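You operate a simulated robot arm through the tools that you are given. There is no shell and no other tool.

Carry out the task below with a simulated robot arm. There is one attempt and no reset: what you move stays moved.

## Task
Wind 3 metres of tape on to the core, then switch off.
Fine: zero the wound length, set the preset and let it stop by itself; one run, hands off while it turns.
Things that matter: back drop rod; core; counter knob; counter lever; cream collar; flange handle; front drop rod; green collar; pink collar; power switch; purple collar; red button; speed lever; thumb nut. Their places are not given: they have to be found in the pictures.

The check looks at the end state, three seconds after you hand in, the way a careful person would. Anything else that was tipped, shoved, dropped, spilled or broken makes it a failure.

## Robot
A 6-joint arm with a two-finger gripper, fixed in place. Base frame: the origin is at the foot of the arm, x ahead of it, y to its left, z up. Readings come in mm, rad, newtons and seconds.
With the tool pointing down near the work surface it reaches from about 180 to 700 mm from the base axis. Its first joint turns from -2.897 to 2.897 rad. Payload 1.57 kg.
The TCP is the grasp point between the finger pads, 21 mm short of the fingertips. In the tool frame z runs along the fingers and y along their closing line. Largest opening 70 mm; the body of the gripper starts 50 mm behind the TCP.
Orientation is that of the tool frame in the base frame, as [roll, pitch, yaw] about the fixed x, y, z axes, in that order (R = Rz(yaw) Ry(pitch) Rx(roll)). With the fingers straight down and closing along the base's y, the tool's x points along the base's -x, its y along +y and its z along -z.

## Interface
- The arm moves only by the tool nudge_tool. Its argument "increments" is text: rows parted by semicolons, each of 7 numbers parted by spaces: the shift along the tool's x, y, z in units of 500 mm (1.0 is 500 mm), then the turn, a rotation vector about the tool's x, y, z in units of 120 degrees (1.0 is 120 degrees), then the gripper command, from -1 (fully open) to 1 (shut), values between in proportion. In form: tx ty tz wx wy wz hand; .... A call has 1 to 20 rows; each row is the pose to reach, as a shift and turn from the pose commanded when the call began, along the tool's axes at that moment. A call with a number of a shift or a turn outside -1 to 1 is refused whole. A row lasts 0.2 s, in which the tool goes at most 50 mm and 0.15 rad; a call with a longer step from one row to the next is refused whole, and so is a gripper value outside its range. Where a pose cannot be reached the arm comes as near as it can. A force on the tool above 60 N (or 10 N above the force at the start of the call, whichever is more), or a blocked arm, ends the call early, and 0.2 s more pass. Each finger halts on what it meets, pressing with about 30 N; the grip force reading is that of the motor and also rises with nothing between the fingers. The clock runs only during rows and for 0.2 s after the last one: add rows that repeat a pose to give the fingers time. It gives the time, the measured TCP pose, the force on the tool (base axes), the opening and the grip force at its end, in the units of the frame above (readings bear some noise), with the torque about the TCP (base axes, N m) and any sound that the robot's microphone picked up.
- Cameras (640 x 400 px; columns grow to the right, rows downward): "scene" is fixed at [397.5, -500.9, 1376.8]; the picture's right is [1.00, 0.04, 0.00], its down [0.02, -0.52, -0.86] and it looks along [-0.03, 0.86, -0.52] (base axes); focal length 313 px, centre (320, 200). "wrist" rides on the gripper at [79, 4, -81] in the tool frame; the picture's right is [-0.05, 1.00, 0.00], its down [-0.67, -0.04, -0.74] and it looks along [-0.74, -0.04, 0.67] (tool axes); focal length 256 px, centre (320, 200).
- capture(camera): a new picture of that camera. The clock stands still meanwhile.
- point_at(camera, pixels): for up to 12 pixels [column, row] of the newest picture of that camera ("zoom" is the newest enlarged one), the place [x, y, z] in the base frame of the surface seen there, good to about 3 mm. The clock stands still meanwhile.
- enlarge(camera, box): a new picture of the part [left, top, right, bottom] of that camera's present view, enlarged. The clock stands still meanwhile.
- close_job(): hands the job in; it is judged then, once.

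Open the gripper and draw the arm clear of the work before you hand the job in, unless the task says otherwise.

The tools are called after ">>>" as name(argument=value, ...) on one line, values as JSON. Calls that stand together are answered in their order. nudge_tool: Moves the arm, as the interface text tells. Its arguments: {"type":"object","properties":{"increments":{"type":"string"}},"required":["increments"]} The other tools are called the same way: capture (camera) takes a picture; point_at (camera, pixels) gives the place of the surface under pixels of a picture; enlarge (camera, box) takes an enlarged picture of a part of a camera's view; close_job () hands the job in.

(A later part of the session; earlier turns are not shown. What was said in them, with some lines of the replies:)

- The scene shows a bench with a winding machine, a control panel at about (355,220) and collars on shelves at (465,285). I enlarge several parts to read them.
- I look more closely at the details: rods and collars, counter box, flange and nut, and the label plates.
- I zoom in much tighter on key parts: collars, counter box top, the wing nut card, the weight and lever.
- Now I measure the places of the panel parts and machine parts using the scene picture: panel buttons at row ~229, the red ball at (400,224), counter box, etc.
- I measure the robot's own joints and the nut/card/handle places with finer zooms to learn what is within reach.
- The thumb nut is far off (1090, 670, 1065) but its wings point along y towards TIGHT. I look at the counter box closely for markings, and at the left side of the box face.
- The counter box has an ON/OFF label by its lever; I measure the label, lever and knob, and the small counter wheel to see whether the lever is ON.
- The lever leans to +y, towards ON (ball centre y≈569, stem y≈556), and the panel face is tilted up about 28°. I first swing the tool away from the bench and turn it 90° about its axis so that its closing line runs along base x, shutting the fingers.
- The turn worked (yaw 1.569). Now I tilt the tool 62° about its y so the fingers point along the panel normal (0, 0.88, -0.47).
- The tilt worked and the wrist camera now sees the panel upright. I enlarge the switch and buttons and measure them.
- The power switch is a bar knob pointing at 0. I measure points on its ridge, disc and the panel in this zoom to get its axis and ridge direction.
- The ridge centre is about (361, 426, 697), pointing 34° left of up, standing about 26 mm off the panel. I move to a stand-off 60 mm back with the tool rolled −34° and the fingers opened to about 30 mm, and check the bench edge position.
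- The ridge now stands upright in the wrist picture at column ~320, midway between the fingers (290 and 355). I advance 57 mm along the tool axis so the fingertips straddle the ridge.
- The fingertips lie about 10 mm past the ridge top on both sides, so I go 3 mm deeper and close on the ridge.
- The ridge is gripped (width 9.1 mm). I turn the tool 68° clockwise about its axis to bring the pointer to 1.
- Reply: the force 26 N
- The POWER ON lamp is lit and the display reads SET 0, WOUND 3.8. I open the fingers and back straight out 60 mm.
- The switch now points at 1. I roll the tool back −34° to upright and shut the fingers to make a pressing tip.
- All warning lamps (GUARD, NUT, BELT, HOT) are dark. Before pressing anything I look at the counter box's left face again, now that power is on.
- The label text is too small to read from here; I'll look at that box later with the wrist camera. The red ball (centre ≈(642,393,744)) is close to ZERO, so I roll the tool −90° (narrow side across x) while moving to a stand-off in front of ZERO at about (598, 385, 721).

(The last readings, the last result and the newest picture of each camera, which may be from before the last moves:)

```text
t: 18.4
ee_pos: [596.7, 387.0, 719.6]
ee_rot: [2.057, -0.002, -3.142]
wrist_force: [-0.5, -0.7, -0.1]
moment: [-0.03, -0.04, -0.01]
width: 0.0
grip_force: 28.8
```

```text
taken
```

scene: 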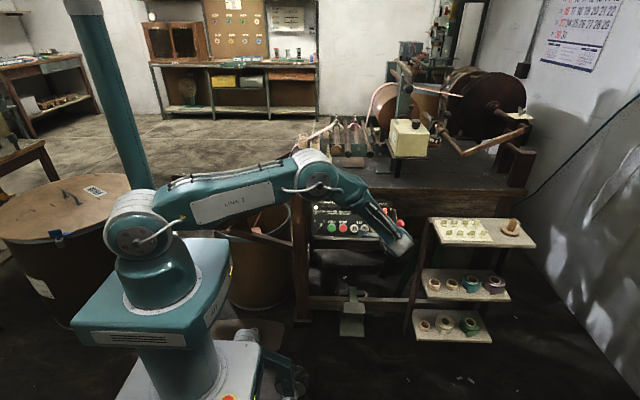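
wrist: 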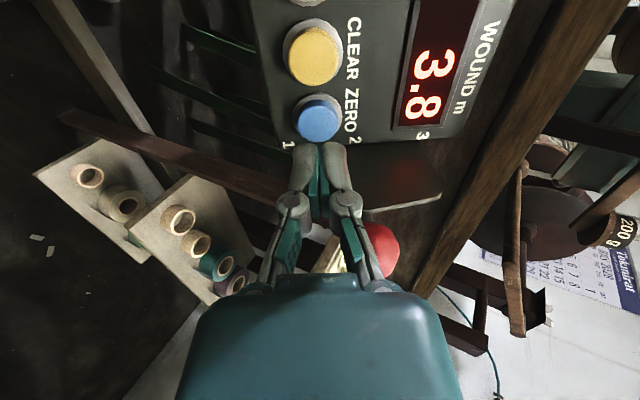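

The tool is in front of ZERO, with the blue cap at (318,118) in the wrist view. I measure the cap's face and those of the neighbours from this close view.

>>> enlarge(camera="wrist", box=[250, 0, 450, 160])

>>> point_at(camera="wrist", pixels=[[318, 118], [318, 106], [318, 130], [304, 118], [332, 118], [313, 55], [313, 40], [298, 55], [330, 55], [380, 110], [378, 240], [375, 255]])

```text
2.50 times, centred on (350, 80) of wrist
```

zoom: 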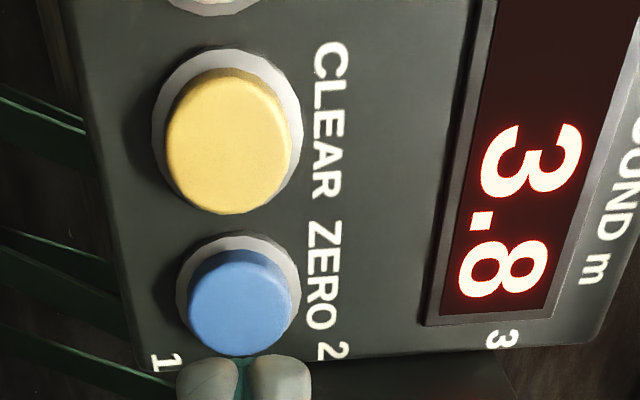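

```text
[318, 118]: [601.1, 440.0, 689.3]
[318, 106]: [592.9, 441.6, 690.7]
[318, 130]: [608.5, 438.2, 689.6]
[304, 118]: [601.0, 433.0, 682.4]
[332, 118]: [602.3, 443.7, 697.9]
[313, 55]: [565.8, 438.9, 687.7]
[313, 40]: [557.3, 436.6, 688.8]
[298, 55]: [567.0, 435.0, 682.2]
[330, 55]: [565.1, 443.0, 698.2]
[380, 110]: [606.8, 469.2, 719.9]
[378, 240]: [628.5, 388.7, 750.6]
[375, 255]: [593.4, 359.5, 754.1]
```

ZERO's cap face centre is about (602, 440, 689), so contact is ~39 mm ahead. I shift 5 mm in +x, press to about 5 mm past contact, and withdraw.

>>> nudge_tool(increments="-0.0106 -0.002 0.03 0 0 0 1; -0.0106 -0.002 0.06 0 0 0 1; -0.0106 -0.002 0.072 0 0 0 1; -0.0106 -0.002 0.08 0 0 0 1; -0.0106 -0.002 0.084 0 0 0 1; -0.0106 -0.002 0.088 0 0 0 1; -0.0106 -0.002 0.088 0 0 0 1")

>>> capture(camera="wrist")

>>> enlarge(camera="scene", box=[300, 190, 420, 265])

```text
t: 20.0
ee_pos: [603.5, 423.1, 698.0]
ee_rot: [2.06, -0.001, -3.141]
wrist_force: [0.8, -1.1, -0.2]
moment: [0.0, 0.02, -0.01]
width: 0.0
grip_force: 28.6
```

```text
taken
```

wrist: 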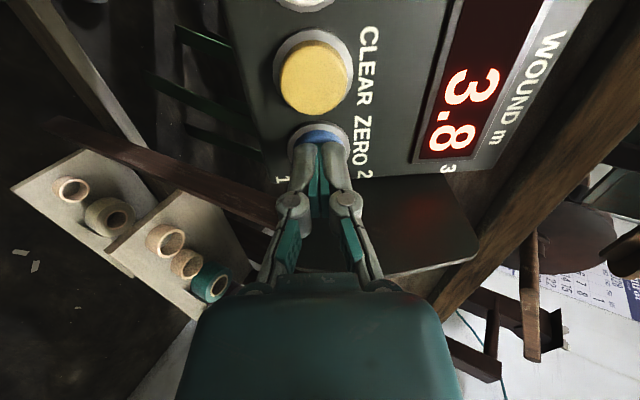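

```text
5.33 times, centred on (360, 228) of scene
```

zoom: 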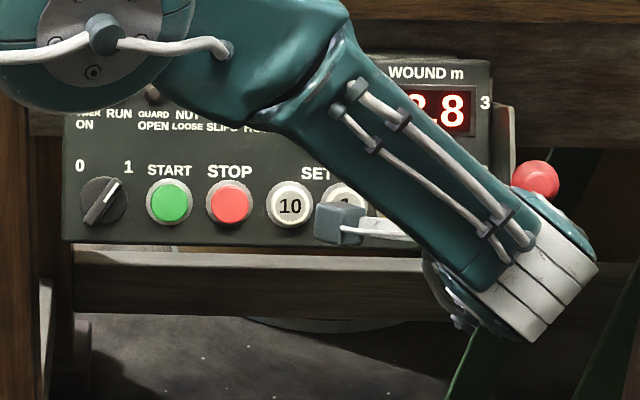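

No contact force yet; still 3.8. I push on in 1.5 mm steps up to 9 mm more.

>>> nudge_tool(increments="0 0 0.003 0 0 0 1; 0 0 0.006 0 0 0 1; 0 0 0.009 0 0 0 1; 0 0 0.012 0 0 0 1; 0 0 0.012 0 0 0 1")

>>> capture(camera="wrist")

```text
t: 21.2
ee_pos: [604.0, 427.3, 696.1]
ee_rot: [2.059, -0.001, 3.139]
wrist_force: [-1.0, -14.9, 4.4]
moment: [0.14, 0.02, -0.16]
width: 5.9
grip_force: 28.3
heard: click
```

```text
taken
```

wrist: 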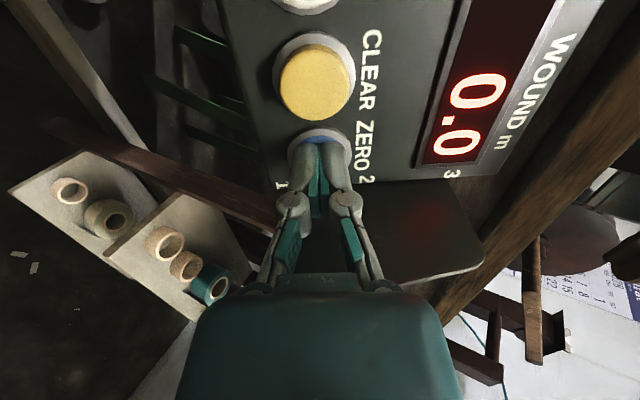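

Click heard and WOUND shows 0.0. I withdraw 25 mm and move 76 mm toward −x in front of SET 1.

>>> nudge_tool(increments="0 0 -0.025 0 0 0 1; 0 0 -0.05 0 0 0 1; 0.04 0 -0.05 0 0 0 1; 0.08 0 -0.05 0 0 0 1; 0.12 0 -0.05 0 0 0 1; 0.152 0 -0.05 0 0 0 1; 0.152 0 -0.05 0 0 0 1")

>>> capture(camera="wrist")

>>> enlarge(camera="scene", box=[300, 190, 420, 265])

```text
t: 22.8
ee_pos: [526.5, 407.1, 707.8]
ee_rot: [2.058, -0.001, 3.141]
wrist_force: [-0.4, -0.4, -0.4]
moment: [-0.02, 0.0, 0.03]
width: 0.0
grip_force: 29.5
```

```text
taken
```

wrist: 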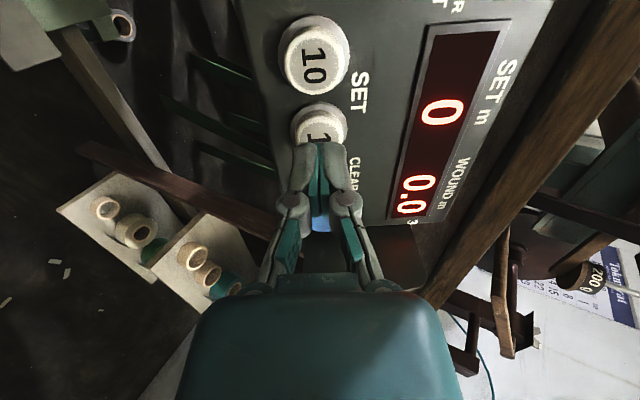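

```text
5.33 times, centred on (360, 228) of scene
```

zoom: 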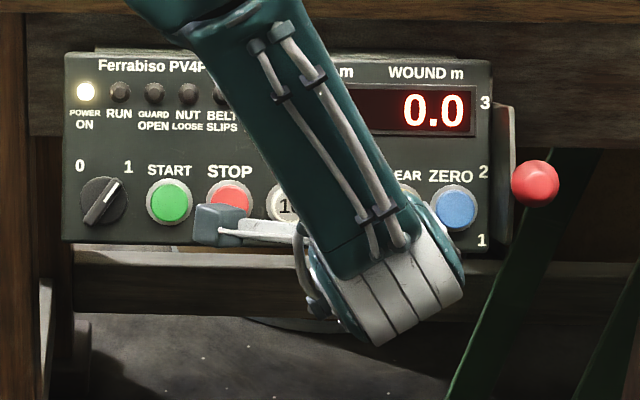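

SET 1 is right ahead (cap at (320,122) in the wrist view). I check the cap's place.

>>> point_at(camera="wrist", pixels=[[320, 112], [320, 124], [320, 134], [306, 122], [335, 122], [318, 52], [317, 38], [317, 66]])

```text
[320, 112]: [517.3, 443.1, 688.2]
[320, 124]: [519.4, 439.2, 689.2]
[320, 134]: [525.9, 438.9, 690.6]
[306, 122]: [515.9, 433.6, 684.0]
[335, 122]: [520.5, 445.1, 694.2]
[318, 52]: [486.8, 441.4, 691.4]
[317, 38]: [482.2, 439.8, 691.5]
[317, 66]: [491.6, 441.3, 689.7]
```

SET 1's centre is about x=528, close to my 526.5. I press forward 23.5 mm and come back in one call, listening for the click.

>>> nudge_tool(increments="0 0 0.02 0 0 0 1; 0 0 0.034 0 0 0 1; 0 0 0.04 0 0 0 1; 0 0 0.044 0 0 0 1; 0 0 0.048 0 0 0 1; 0 0 0.048 0 0 0 1; 0 0 0.03 0 0 0 1; 0 0 0 0 0 0 1; 0 0 0 0 0 0 1")

>>> capture(camera="wrist")

```text
t: 24.8
ee_pos: [528.1, 406.2, 706.6]
ee_rot: [2.058, -0.001, -3.141]
wrist_force: [-0.5, 0.5, 0.1]
moment: [0.0, 0.03, 0.0]
width: 0.0
grip_force: 28.8
heard: click
```

```text
taken
```

wrist: 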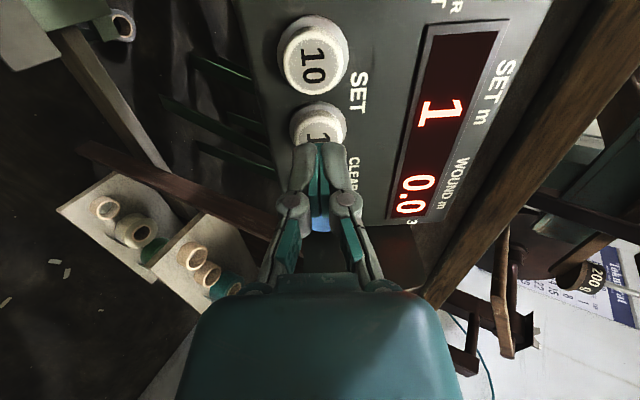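

SET now shows 1, with one click. I repeat the same press.

>>> nudge_tool(increments="0 0 0.02 0 0 0 1; 0 0 0.034 0 0 0 1; 0 0 0.04 0 0 0 1; 0 0 0.044 0 0 0 1; 0 0 0.048 0 0 0 1; 0 0 0.048 0 0 0 1; 0 0 0.03 0 0 0 1; 0 0 0 0 0 0 1; 0 0 0 0 0 0 1")

>>> capture(camera="wrist")

```text
t: 26.8
ee_pos: [526.2, 407.5, 706.4]
ee_rot: [2.057, -0.001, 3.141]
wrist_force: [-0.6, -0.4, -0.1]
moment: [0.02, 0.01, 0.01]
width: 0.0
grip_force: 28.6
heard: click
```

```text
taken
```

wrist: 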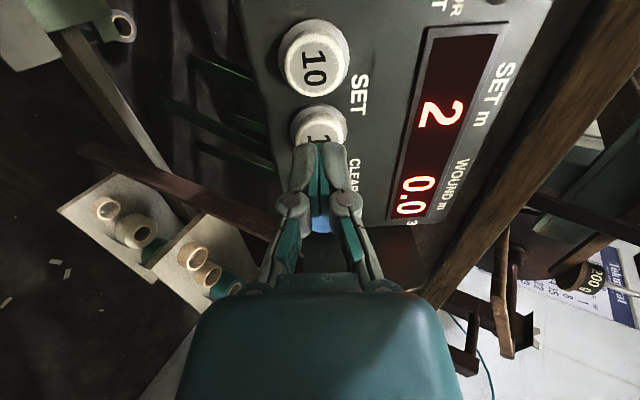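

SET shows 2. One more press of SET 1.

>>> nudge_tool(increments="0 0 0.02 0 0 0 1; 0 0 0.034 0 0 0 1; 0 0 0.04 0 0 0 1; 0 0 0.044 0 0 0 1; 0 0 0.048 0 0 0 1; 0 0 0.048 0 0 0 1; 0 0 0.03 0 0 0 1; 0 0 0 0 0 0 1; 0 0 -0.04 0 0 0 1; 0 0 -0.08 0 0 0 1; 0 0 -0.08 0 0 0 1")

>>> capture(camera="wrist")

>>> capture(camera="scene")

```text
t: 29.2
ee_pos: [526.9, 371.9, 725.7]
ee_rot: [2.058, -0.001, -3.141]
wrist_force: [0.3, -0.6, 0.4]
moment: [-0.02, -0.01, 0.03]
width: 0.0
grip_force: 28.4
heard: click
```

```text
taken
```

wrist: 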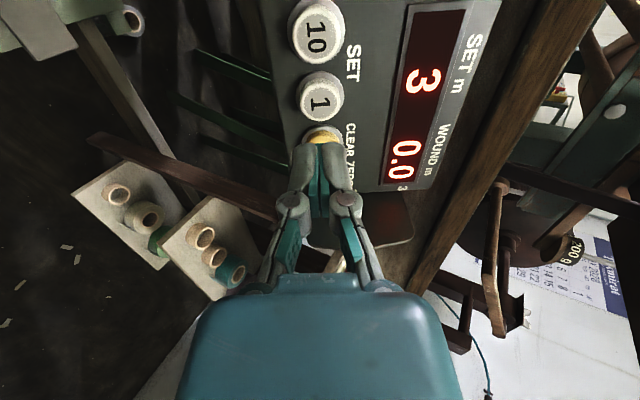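

```text
taken
```

scene: 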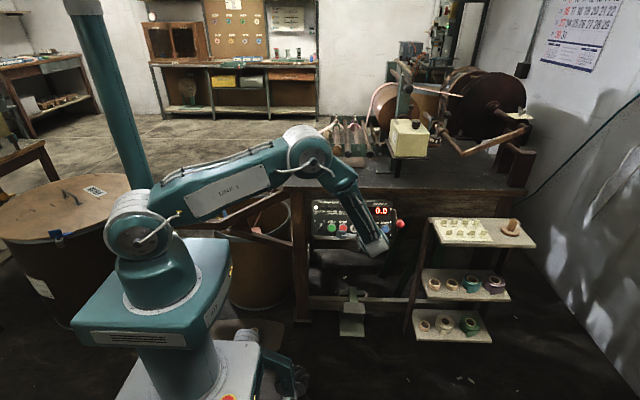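

SET 3 and WOUND 0.0 are shown. Before starting, I raise the arm to look at the counter box and the machine with the wrist camera, staying in front of the bench.

>>> nudge_tool(increments="0.01 0.03 -0.06 0 0 0 1; 0.02 0.09 -0.1 0 0 0 1; 0.035 0.16 -0.13 0 0 0 1; 0.05 0.23 -0.16 0 0 0 1; 0.065 0.3 -0.19 0 0 0 1; 0.08 0.37 -0.22 0 0 0 1; 0.095 0.44 -0.25 0 0 0 1; 0.11 0.51 -0.28 0 0 0 1; 0.12 0.58 -0.32 0 0 0 1; 0.132 0.643 -0.3586 0 0 0 1; 0.132 0.643 -0.3586 0 0 0 1")

>>> capture(camera="wrist")

```text
t: 31.6
ee_pos: [462.0, 363.1, 1094.6]
ee_rot: [2.06, -0.002, 3.141]
wrist_force: [-0.3, 0.5, -0.2]
moment: [0.0, 0.01, -0.03]
width: 0.0
grip_force: 28.7
```

```text
taken
```

wrist: 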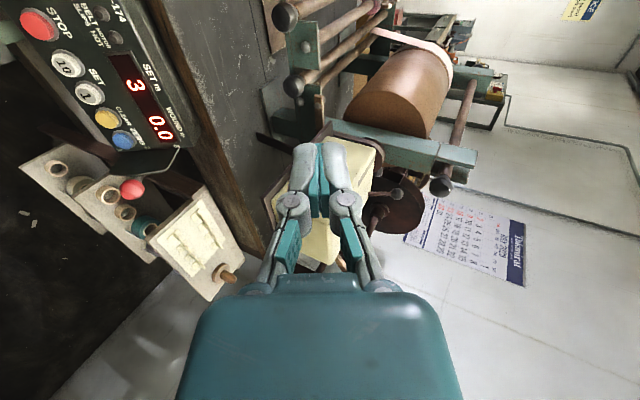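

The gripper hides the counter box at (330,190). I lower the tool ~130 mm along its y so the box shifts to the right of the fingers.

>>> nudge_tool(increments="0 -0.07 0 0 0 0 1; 0 -0.14 0 0 0 0 1; 0 -0.2 0 0 0 0 1; 0 -0.26 0 0 0 0 1; 0 -0.26 0 0 0 0 1")

>>> capture(camera="wrist")

```text
t: 32.8
ee_pos: [460.9, 301.8, 978.6]
ee_rot: [2.057, -0.002, -3.141]
wrist_force: [0.9, -0.1, 0.0]
moment: [0.0, 0.0, 0.0]
width: 0.0
grip_force: 28.4
```

```text
taken
```

wrist: 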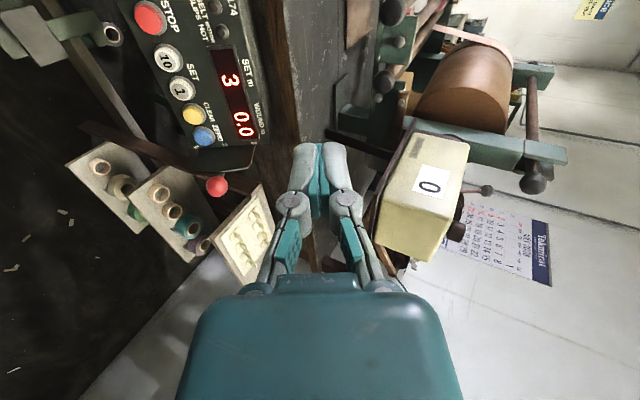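

The counter box's face with "0" is now visible at (430,185); I enlarge it, the lever and the rods.

>>> enlarge(camera="wrist", box=[375, 120, 505, 270])

>>> enlarge(camera="wrist", box=[360, 0, 560, 140])

>>> enlarge(camera="wrist", box=[190, 160, 280, 280])

```text
2.67 times, centred on (440, 195) of wrist
```

zoom: 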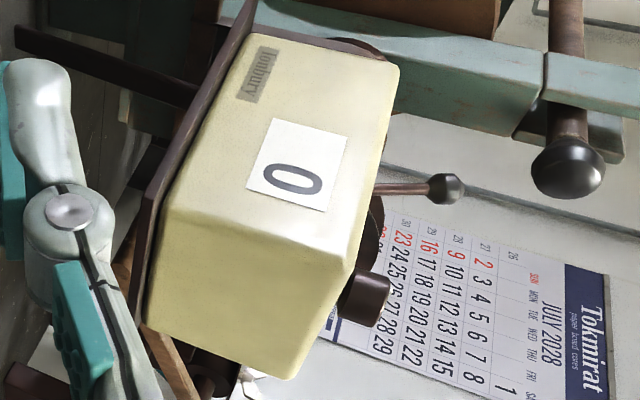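

```text
2.86 times, centred on (460, 70) of wrist
```

zoom: 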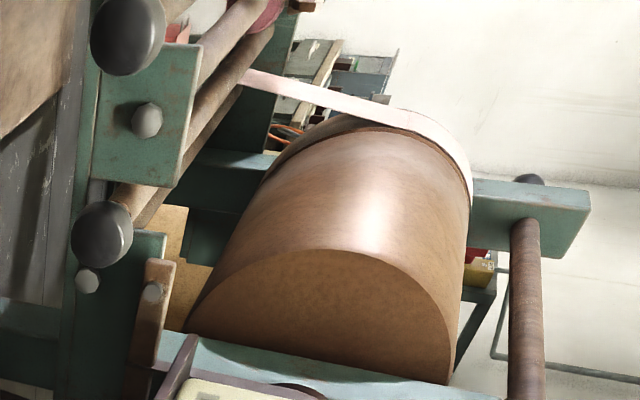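

```text
3.33 times, centred on (235, 220) of wrist
```

zoom: 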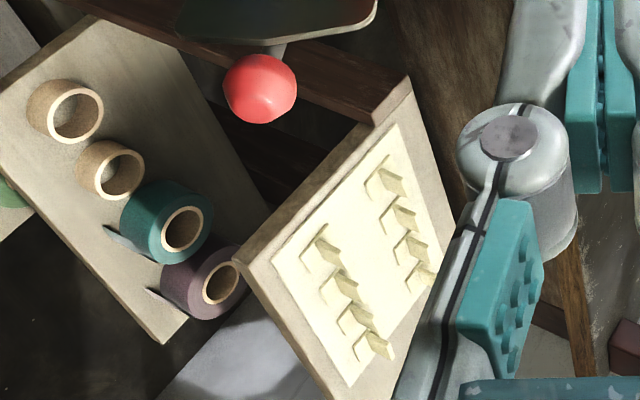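

The counter box is a "Tonbury" unit reading 0, with the lever standing up at its back. I check which label the lever leans to by measuring ON, OFF, lever base and ball.

>>> enlarge(camera="scene", box=[388, 104, 424, 130])

>>> point_at(camera="zoom", pixels=[[130, 236], [145, 250], [175, 290], [190, 310], [390, 265], [392, 240], [397, 170], [402, 80], [465, 280], [480, 340], [300, 260], [300, 330]])

>>> point_at(camera="wrist", pixels=[[463, 190], [475, 190], [487, 190], [456, 231], [432, 185], [405, 150], [458, 145], [415, 250]])

```text
15.38 times, centred on (406, 117) of scene
```

zoom: 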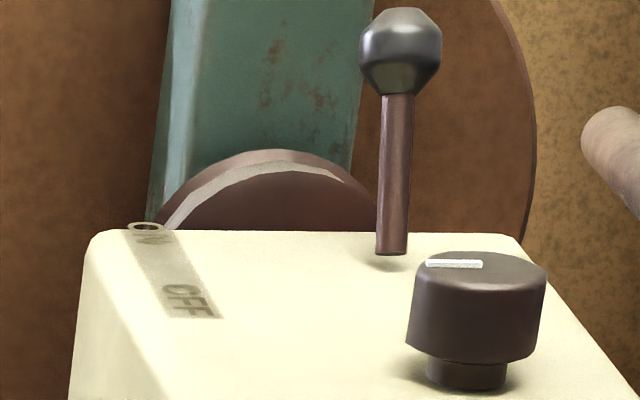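

```text
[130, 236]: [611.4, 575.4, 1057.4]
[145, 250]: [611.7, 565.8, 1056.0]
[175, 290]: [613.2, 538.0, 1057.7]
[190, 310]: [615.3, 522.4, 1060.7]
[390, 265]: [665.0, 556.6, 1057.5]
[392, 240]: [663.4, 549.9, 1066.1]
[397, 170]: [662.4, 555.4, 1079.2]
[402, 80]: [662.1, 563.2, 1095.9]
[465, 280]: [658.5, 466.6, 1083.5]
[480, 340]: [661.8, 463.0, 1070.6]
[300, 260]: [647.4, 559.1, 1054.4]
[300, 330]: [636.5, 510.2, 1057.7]
```

```text
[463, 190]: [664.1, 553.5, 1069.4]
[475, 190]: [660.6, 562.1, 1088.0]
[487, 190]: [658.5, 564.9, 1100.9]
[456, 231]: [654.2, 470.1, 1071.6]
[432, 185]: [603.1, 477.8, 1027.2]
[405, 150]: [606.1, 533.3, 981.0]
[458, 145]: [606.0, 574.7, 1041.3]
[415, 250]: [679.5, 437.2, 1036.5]
```

The lever base is at y≈552 and its ball at y≈570, leaning to the ON label (y≈572; OFF is at 530), so the counter is ON. I check the flanges, tape run and lamps once more before starting.

>>> enlarge(camera="scene", box=[455, 70, 490, 120])

>>> enlarge(camera="scene", box=[325, 100, 385, 150])

>>> enlarge(camera="scene", box=[205, 130, 320, 250])

>>> capture(camera="scene")

```text
8.00 times, centred on (472, 95) of scene
```

zoom: 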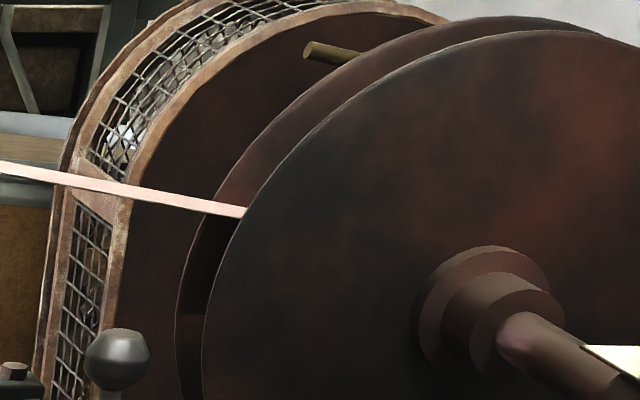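

```text
8.00 times, centred on (355, 125) of scene
```

zoom: 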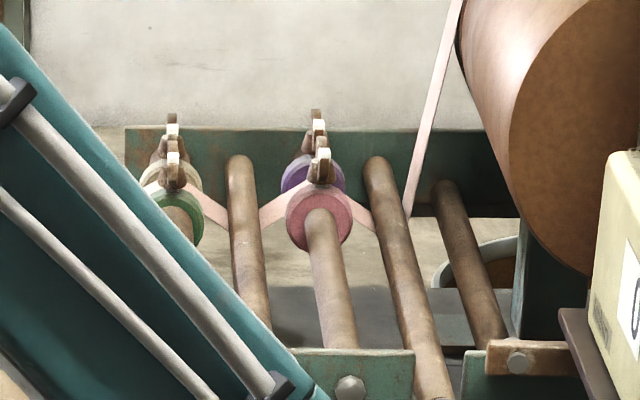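

```text
3.33 times, centred on (262, 190) of scene
```

zoom: 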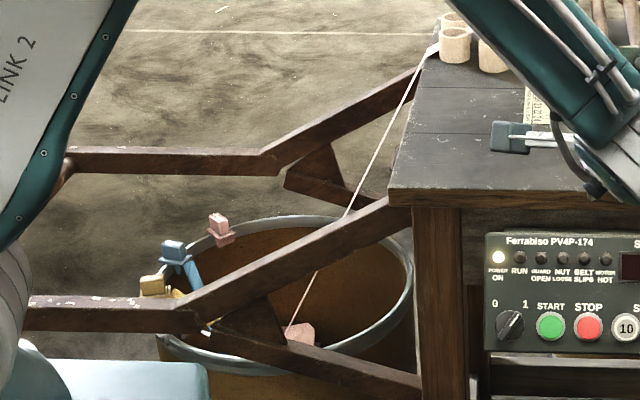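

```text
taken
```

scene: 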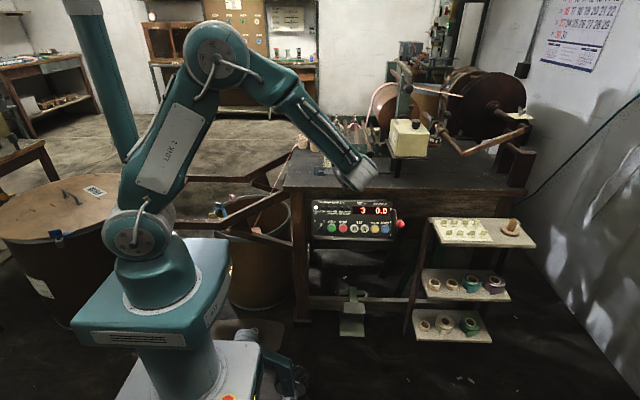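

Everything looks right: tape threaded, lamps dark, SET 3, WOUND 0.0. I move back down to a stand-off in front of START (x≈406).

>>> nudge_tool(increments="0.014 -0.06 0.02 0 0 0 1; 0.028 -0.12 0.05 0 0 0 1; 0.042 -0.18 0.09 0 0 0 1; 0.056 -0.24 0.14 0 0 0 1; 0.07 -0.3 0.2 0 0 0 1; 0.084 -0.35 0.26 0 0 0 1; 0.1 -0.38 0.32 0 0 0 1; 0.1098 -0.3818 0.3588 0 0 0 1; 0.1098 -0.3818 0.3588 0 0 0 1")

>>> capture(camera="wrist")

```text
t: 34.8
ee_pos: [404.7, 372.0, 726.7]
ee_rot: [2.057, -0.001, 3.141]
wrist_force: [-0.1, -0.6, -0.4]
moment: [0.02, 0.01, 0.0]
width: 0.0
grip_force: 28.1
```

```text
taken
```

wrist: 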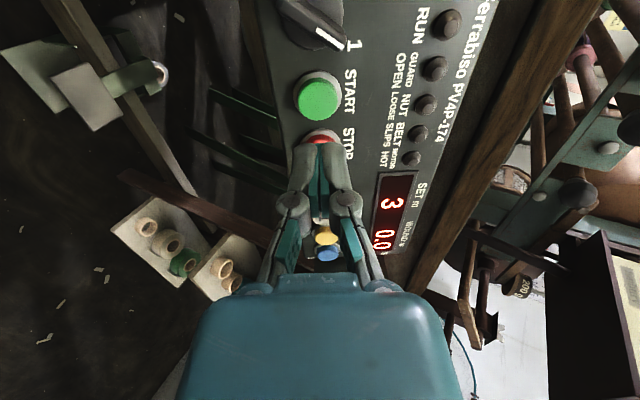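

START's green cap at (317,97) sits where SET 1's did at the same stand-off. I press it the same way (64 mm forward) and withdraw at once.

>>> nudge_tool(increments="0 -0.002 0.04 0 0 0 1; 0 -0.002 0.08 0 0 0 1; 0 -0.002 0.1 0 0 0 1; 0 -0.002 0.114 0 0 0 1; 0 -0.002 0.12 0 0 0 1; 0 -0.002 0.124 0 0 0 1; 0 -0.002 0.128 0 0 0 1; 0 -0.002 0.11 0 0 0 1; 0 -0.002 0.07 0 0 0 1; 0 -0.002 0 0 0 0 1; 0 0 -0.05 0 0 0 1")

>>> capture(camera="scene")

>>> enlarge(camera="scene", box=[300, 190, 420, 265])

>>> capture(camera="wrist")

```text
t: 37.2
ee_pos: [405.7, 349.4, 739.5]
ee_rot: [2.057, -0.001, -3.141]
wrist_force: [-0.7, -0.1, -0.4]
moment: [-0.03, 0.01, 0.01]
width: 0.0
grip_force: 28.8
heard: click
```

```text
taken
```

scene: 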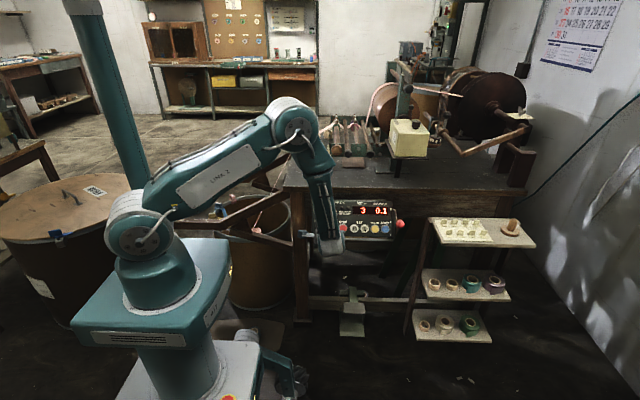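

```text
5.33 times, centred on (360, 228) of scene
```

zoom: 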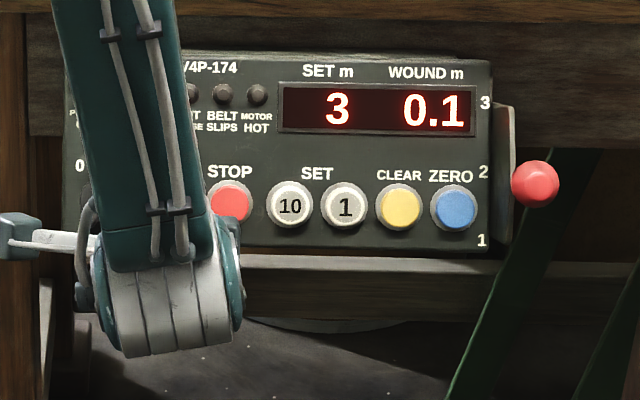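

```text
taken
```

wrist: 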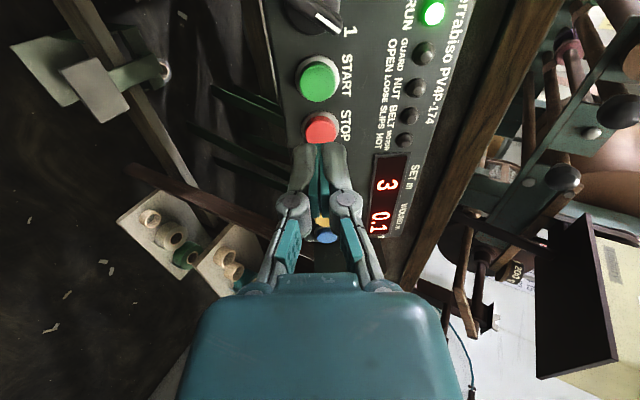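

RUN is lit and WOUND reads 0.1. I keep the hand back and still for a couple of seconds to watch the count.

>>> nudge_tool(increments="0 0 -0.04 0 0 0 1; 0 0 -0.04 0 0 0 1; 0 0 -0.04 0 0 0 1; 0 0 -0.04 0 0 0 1; 0 0 -0.04 0 0 0 1; 0 0 -0.04 0 0 0 1; 0 0 -0.04 0 0 0 1; 0 0 -0.04 0 0 0 1; 0 0 -0.04 0 0 0 1; 0 0 -0.04 0 0 0 1")

>>> capture(camera="wrist")

>>> enlarge(camera="scene", box=[310, 60, 540, 170])

```text
t: 39.4
ee_pos: [406.0, 332.4, 747.3]
ee_rot: [2.059, -0.002, 3.141]
wrist_force: [-0.1, 0.9, 0.2]
moment: [-0.02, -0.01, -0.05]
width: 0.0
grip_force: 28.4
```

```text
taken
```

wrist: 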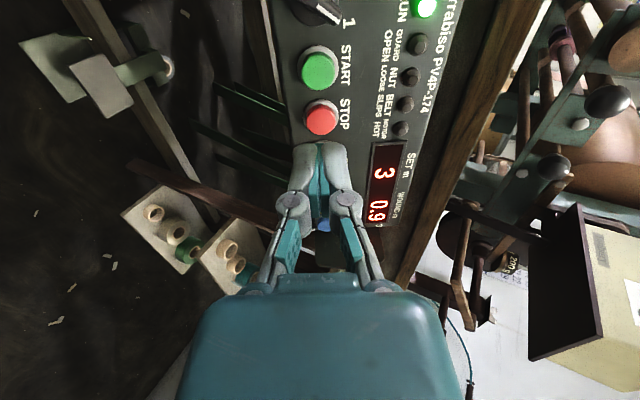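

```text
2.78 times, centred on (425, 115) of scene
```

zoom: 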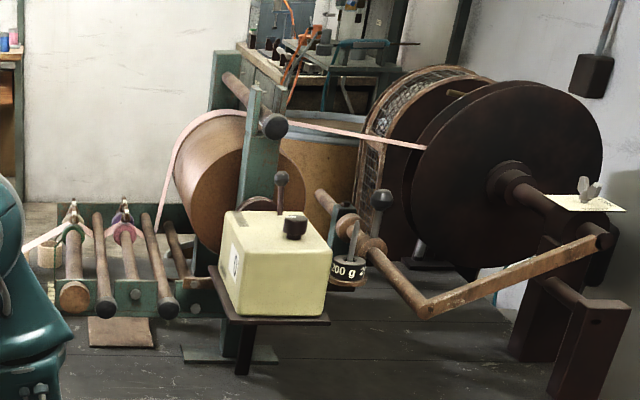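

WOUND is 0.9 and rising about 0.4 m/s with no fault lamps. I wait on, hands still.

>>> nudge_tool(increments="0 0 0 0 0 0 1; 0 0 0 0 0 0 1; 0 0 0 0 0 0 1; 0 0 0 0 0 0 1; 0 0 0 0 0 0 1; 0 0 0 0 0 0 1; 0 0 0 0 0 0 1; 0 0 0 0 0 0 1; 0 0 0 0 0 0 1; 0 0 0 0 0 0 1; 0 0 0 0 0 0 1; 0 0 0 0 0 0 1; 0 0 0 0 0 0 1; 0 0 0 0 0 0 1; 0 0 0 0 0 0 1; 0 0 0 0 0 0 1; 0 0 0 0 0 0 1; 0 0 0 0 0 0 1")

>>> capture(camera="wrist")

```text
t: 43.2
ee_pos: [406.4, 331.9, 747.0]
ee_rot: [2.056, -0.002, -3.142]
wrist_force: [0.8, 0.0, -0.4]
moment: [-0.01, 0.03, -0.01]
width: 0.0
grip_force: 28.3
```

```text
taken
```

wrist: 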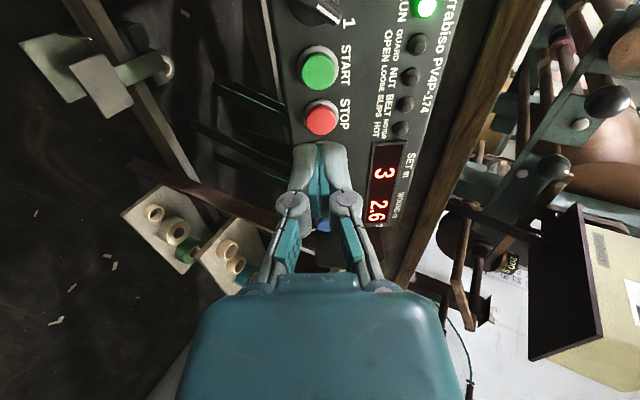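

WOUND is 2.6, still running. I wait about 3 s more for it to stop by itself.

>>> nudge_tool(increments="0 0 0 0 0 0 1; 0 0 0 0 0 0 1; 0 0 0 0 0 0 1; 0 0 0 0 0 0 1; 0 0 0 0 0 0 1; 0 0 0 0 0 0 1; 0 0 0 0 0 0 1; 0 0 0 0 0 0 1; 0 0 0 0 0 0 1; 0 0 0 0 0 0 1; 0 0 0 0 0 0 1; 0 0 0 0 0 0 1; 0 0 0 0 0 0 1; 0 0 0 0 0 0 1")

>>> capture(camera="wrist")

>>> enlarge(camera="scene", box=[300, 190, 420, 265])

```text
t: 46.2
ee_pos: [405.9, 332.6, 747.8]
ee_rot: [2.057, -0.002, 3.141]
wrist_force: [0.5, 0.5, -0.2]
moment: [-0.02, -0.04, 0.0]
width: 0.0
grip_force: 29.1
```

```text
taken
```

wrist: 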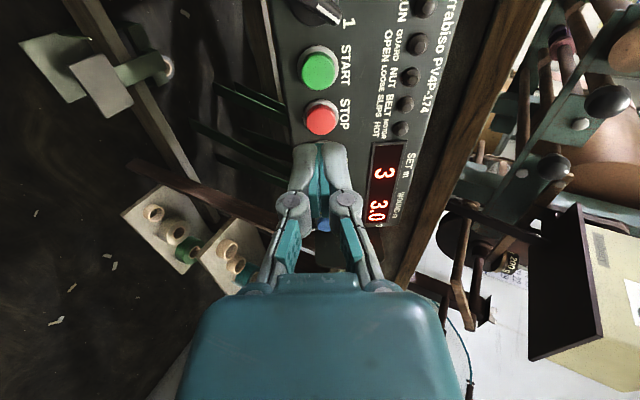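

```text
5.33 times, centred on (360, 228) of scene
```

zoom: 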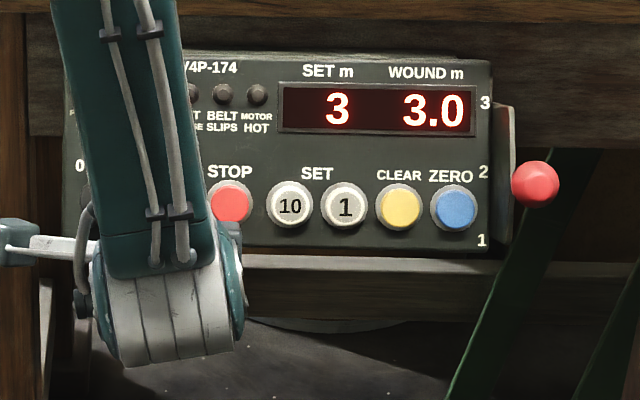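

It stopped by itself at 3.0 with RUN dark. Now I turn the tool back +90° and shift to in front of the power switch (x≈361), opening the fingers.

>>> nudge_tool(increments="0.008 0 0 0 0 0.0625 1; 0.016 0 0 0 0 0.125 0.8; 0.024 0 0 0 0 0.1875 0.6; 0.032 0 0 0 0 0.25 0.4; 0.04 0 0 0 0 0.3125 0.14; 0.048 0 0 0 0 0.375 0.14; 0.056 0 0 0 0 0.4375 0.14; 0.064 0 0 0 0 0.5 0.14; 0.072 0 0 0 0 0.5625 0.14; 0.08 0 0 0 0 0.625 0.14; 0.085 0 0 0 0 0.6875 0.14; 0.089 0 0 0 0 0.75 0.14; 0.089 0 0 0 0 0.75 0.14")

>>> capture(camera="wrist")

>>> enlarge(camera="wrist", box=[280, 10, 360, 80])

```text
t: 49.0
ee_pos: [361.8, 332.0, 747.4]
ee_rot: [-3.134, -1.084, 1.564]
wrist_force: [-0.3, 0.3, -0.4]
moment: [-0.01, 0.0, 0.02]
width: 30.2
grip_force: 0.1
```

```text
taken
```

wrist: 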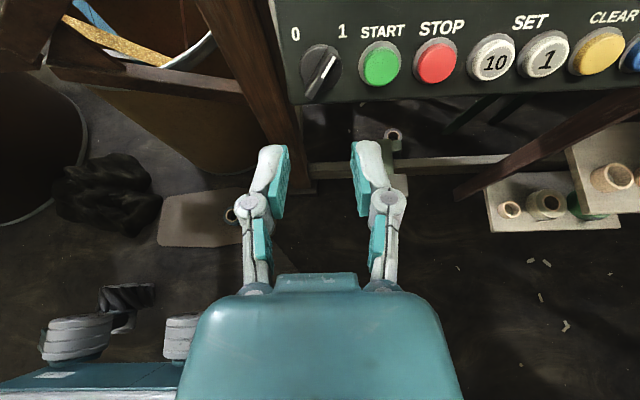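

```text
5.71 times, centred on (320, 45) of wrist
```

zoom: 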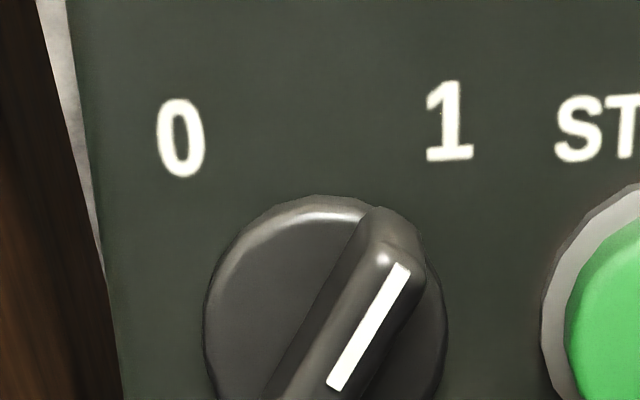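

The switch still points at 1. I roll +34° so the fingers line up across the ridge and advance 40 mm.

>>> nudge_tool(increments="0 0 0.016 0 0 0.0567 0.14; 0 0 0.032 0 0 0.1133 0.14; 0 0 0.048 0 0 0.17 0.14; 0 0 0.064 0 0 0.2267 0.14; 0 0 0.08 0 0 0.2833 0.14; 0 0 0.08 0 0 0.2833 0.14")

>>> capture(camera="wrist")

```text
t: 50.4
ee_pos: [361.4, 366.2, 729.5]
ee_rot: [-2.326, -0.819, 0.603]
wrist_force: [-0.6, 0.2, 0.1]
moment: [0.0, -0.01, -0.01]
width: 30.1
grip_force: 0.0
```

```text
taken
```

wrist: 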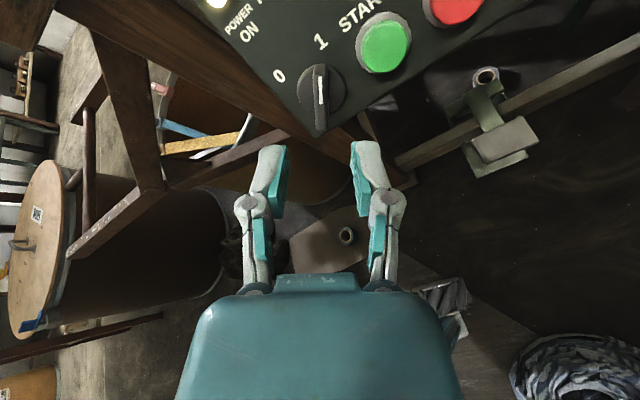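

The ridge at column ~321 is upright and midway between the fingers. I advance 60 mm and close on it.

>>> nudge_tool(increments="0 0 0.03 0 0 0 0.14; 0 0 0.06 0 0 0 0.14; 0 0 0.09 0 0 0 0.14; 0 0 0.105 0 0 0 0.14; 0 0 0.12 0 0 0 0.14; 0 0 0.12 0 0 0 0.14; 0 0 0.12 0 0 0 0.5; 0 0 0.12 0 0 0 0.8; 0 0 0.12 0 0 0 1; 0 0 0.12 0 0 0 1")

>>> enlarge(camera="wrist", box=[260, 70, 400, 200])

```text
t: 52.6
ee_pos: [363.4, 422.1, 699.8]
ee_rot: [-2.33, -0.82, 0.605]
wrist_force: [9.9, 0.0, -9.6]
moment: [-0.1, -0.11, -0.23]
width: 9.0
grip_force: 31.5
```

```text
3.08 times, centred on (330, 135) of wrist
```

zoom: 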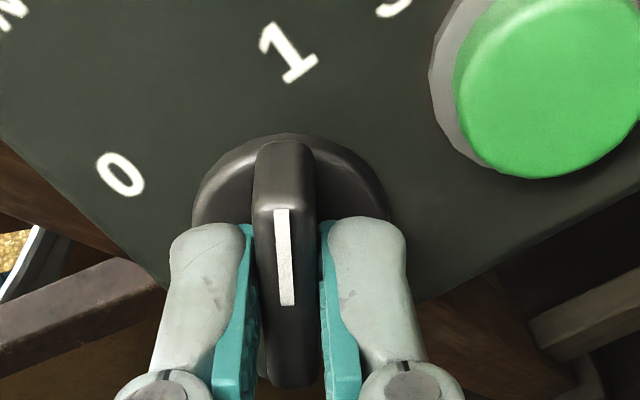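

The ridge is held (9.0 mm); the side force shows the knob axis is ~2 mm along the closing line, so I shift that much while turning −69° back to 0.

>>> nudge_tool(increments="0 0.002 0 0 0 -0.0525 1; 0 0.004 0 0 0 -0.105 1; 0 0.004 0 0 0 -0.1575 1; 0 0.004 0 0 0 -0.21 1; 0 0.004 0 0 0 -0.2625 1; 0 0.004 0 0 0 -0.315 1; 0 0.004 0 0 0 -0.3675 1; 0 0.004 0 0 0 -0.42 1; 0 0.004 0 0 0 -0.4725 1; 0 0.004 0 0 0 -0.525 1; 0 0.004 0 0 0 -0.575 1; 0 0.004 0 0 0 -0.575 1")

>>> capture(camera="wrist")

>>> enlarge(camera="scene", box=[300, 190, 420, 265])

```text
t: 55.2
ee_pos: [361.2, 419.6, 700.9]
ee_rot: [2.318, -0.81, 2.553]
wrist_force: [-23.7, 3.8, 11.7]
moment: [0.46, 0.27, 0.49]
width: 8.8
grip_force: 32.1
```

```text
taken
```

wrist: 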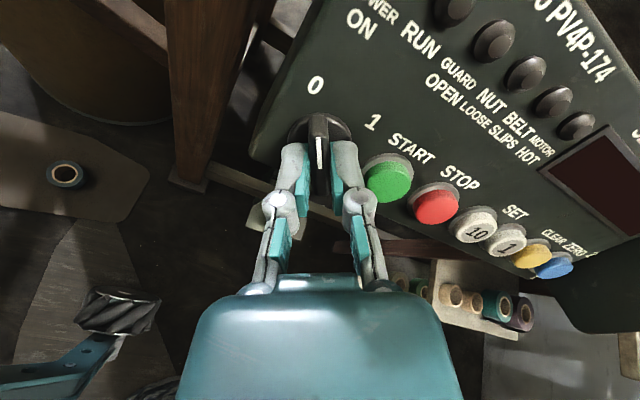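

```text
5.33 times, centred on (360, 228) of scene
```

zoom: 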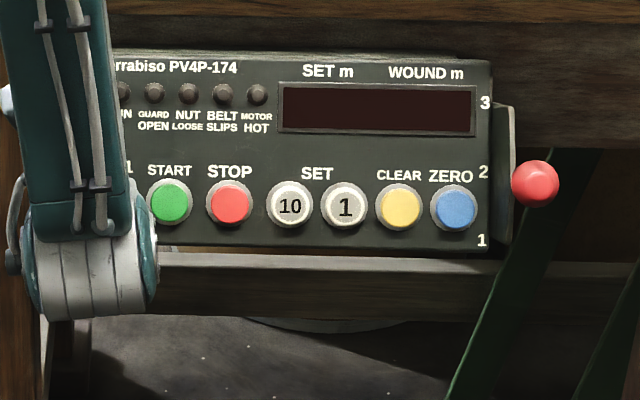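

The display is dark: power is off. I open the fingers and draw back well clear of the panel.

>>> nudge_tool(increments="0 0 0 0 0 0 0.6; 0 0 0 0 0 0 0.14; 0 0 0 0 0 0 0.14; 0 0 -0.03 0 0 0 0.14; 0 0 -0.06 0 0 0 0.14; 0 0 -0.1 0 0 0 0.14; 0 0 -0.15 0 0 0 -0.5; 0 0 -0.2 0 0 0 -1; 0.05 0 -0.25 0 0 0 -1; 0.05 0 -0.25 0 0 0 -1")

>>> capture(camera="wrist")

>>> capture(camera="scene")

>>> enlarge(camera="scene", box=[310, 60, 540, 190])

```text
t: 57.4
ee_pos: [349.7, 319.0, 777.7]
ee_rot: [2.32, -0.811, 2.55]
wrist_force: [0.2, -0.1, 0.5]
moment: [0.01, 0.0, 0.01]
width: 69.9
grip_force: 0.0
```

```text
taken
```

wrist: 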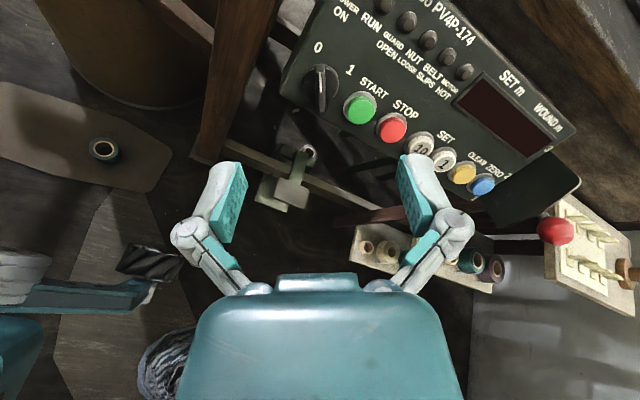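

```text
taken
```

scene: 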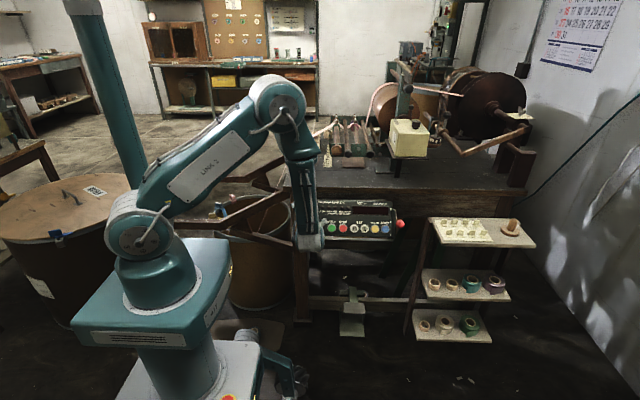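

```text
2.78 times, centred on (425, 125) of scene
```

zoom: 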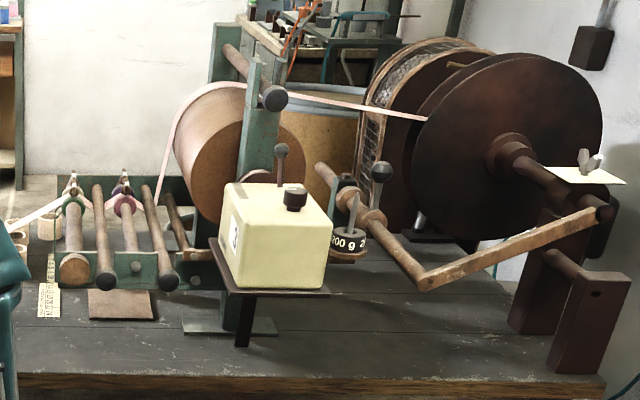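

The switch points at 0, the display is dark, and the mechanical counter now reads 3. I draw the arm a little further back and take a last look.

>>> nudge_tool(increments="0.02 0 -0.04 0 0 0 -1; 0.04 0 -0.08 0 0 0 -1; 0.06 0 -0.12 0 0 0 -1; 0.06 0 -0.12 0 0 0 -1")

>>> enlarge(camera="wrist", box=[280, 0, 600, 240])

>>> enlarge(camera="scene", box=[386, 110, 436, 160])

>>> enlarge(camera="scene", box=[300, 190, 420, 265])

```text
t: 58.4
ee_pos: [332.5, 276.7, 826.0]
ee_rot: [2.319, -0.812, 2.554]
wrist_force: [-0.6, -0.5, -0.8]
moment: [0.01, 0.02, -0.02]
width: 69.9
grip_force: 0.0
```

```text
1.67 times, centred on (440, 120) of wrist
```

zoom: 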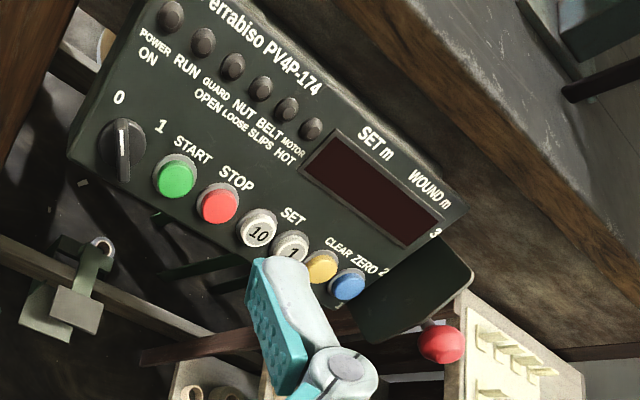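

```text
8.00 times, centred on (411, 135) of scene
```

zoom: 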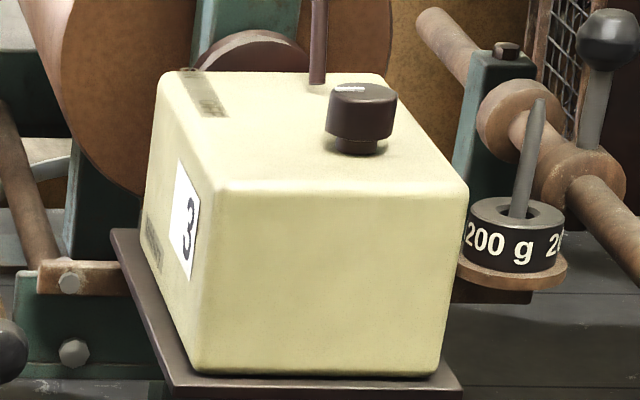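

```text
5.33 times, centred on (360, 228) of scene
```

zoom: 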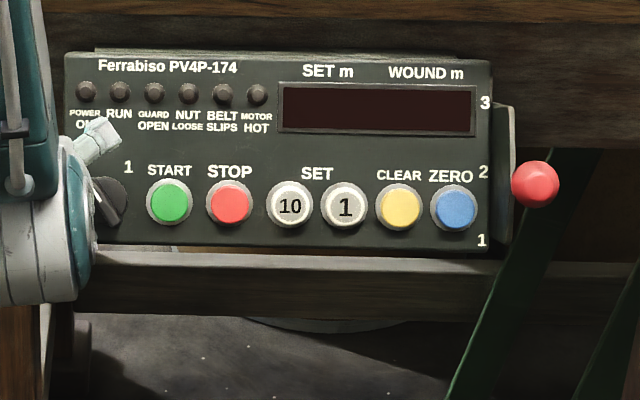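

The run stopped by itself at 3.0 m. The switch is at 0 with all lamps and the display dark, the gripper is open, and the arm is clear of the work. I hand the job in.

>>> close_job()

```text
The job is handed in.
```

The machine wound 3 metres of tape onto the core in one run and is now switched off. I don't have the check's result.

- **Run:** I zeroed the wound length, which read 3.8 when the power came on. I then set the preset to 3 and pressed START. It stopped by itself with the display reading 3.0, and the arm touched nothing while it turned. No fault lamps lit during the run.
- **After the run:** The power switch points at 0, and the display and all lamps are dark. The mechanical counter on the cream box went from 0 to 3, which agrees with the display.
- **Left as found:** I did not touch the speed lever (it was at about 2), the collars, the drop rods, the thumb nut or the flange handle. The counter lever was already at ON, so I left it there.

The gripper is open and the arm is drawn back from the panel.
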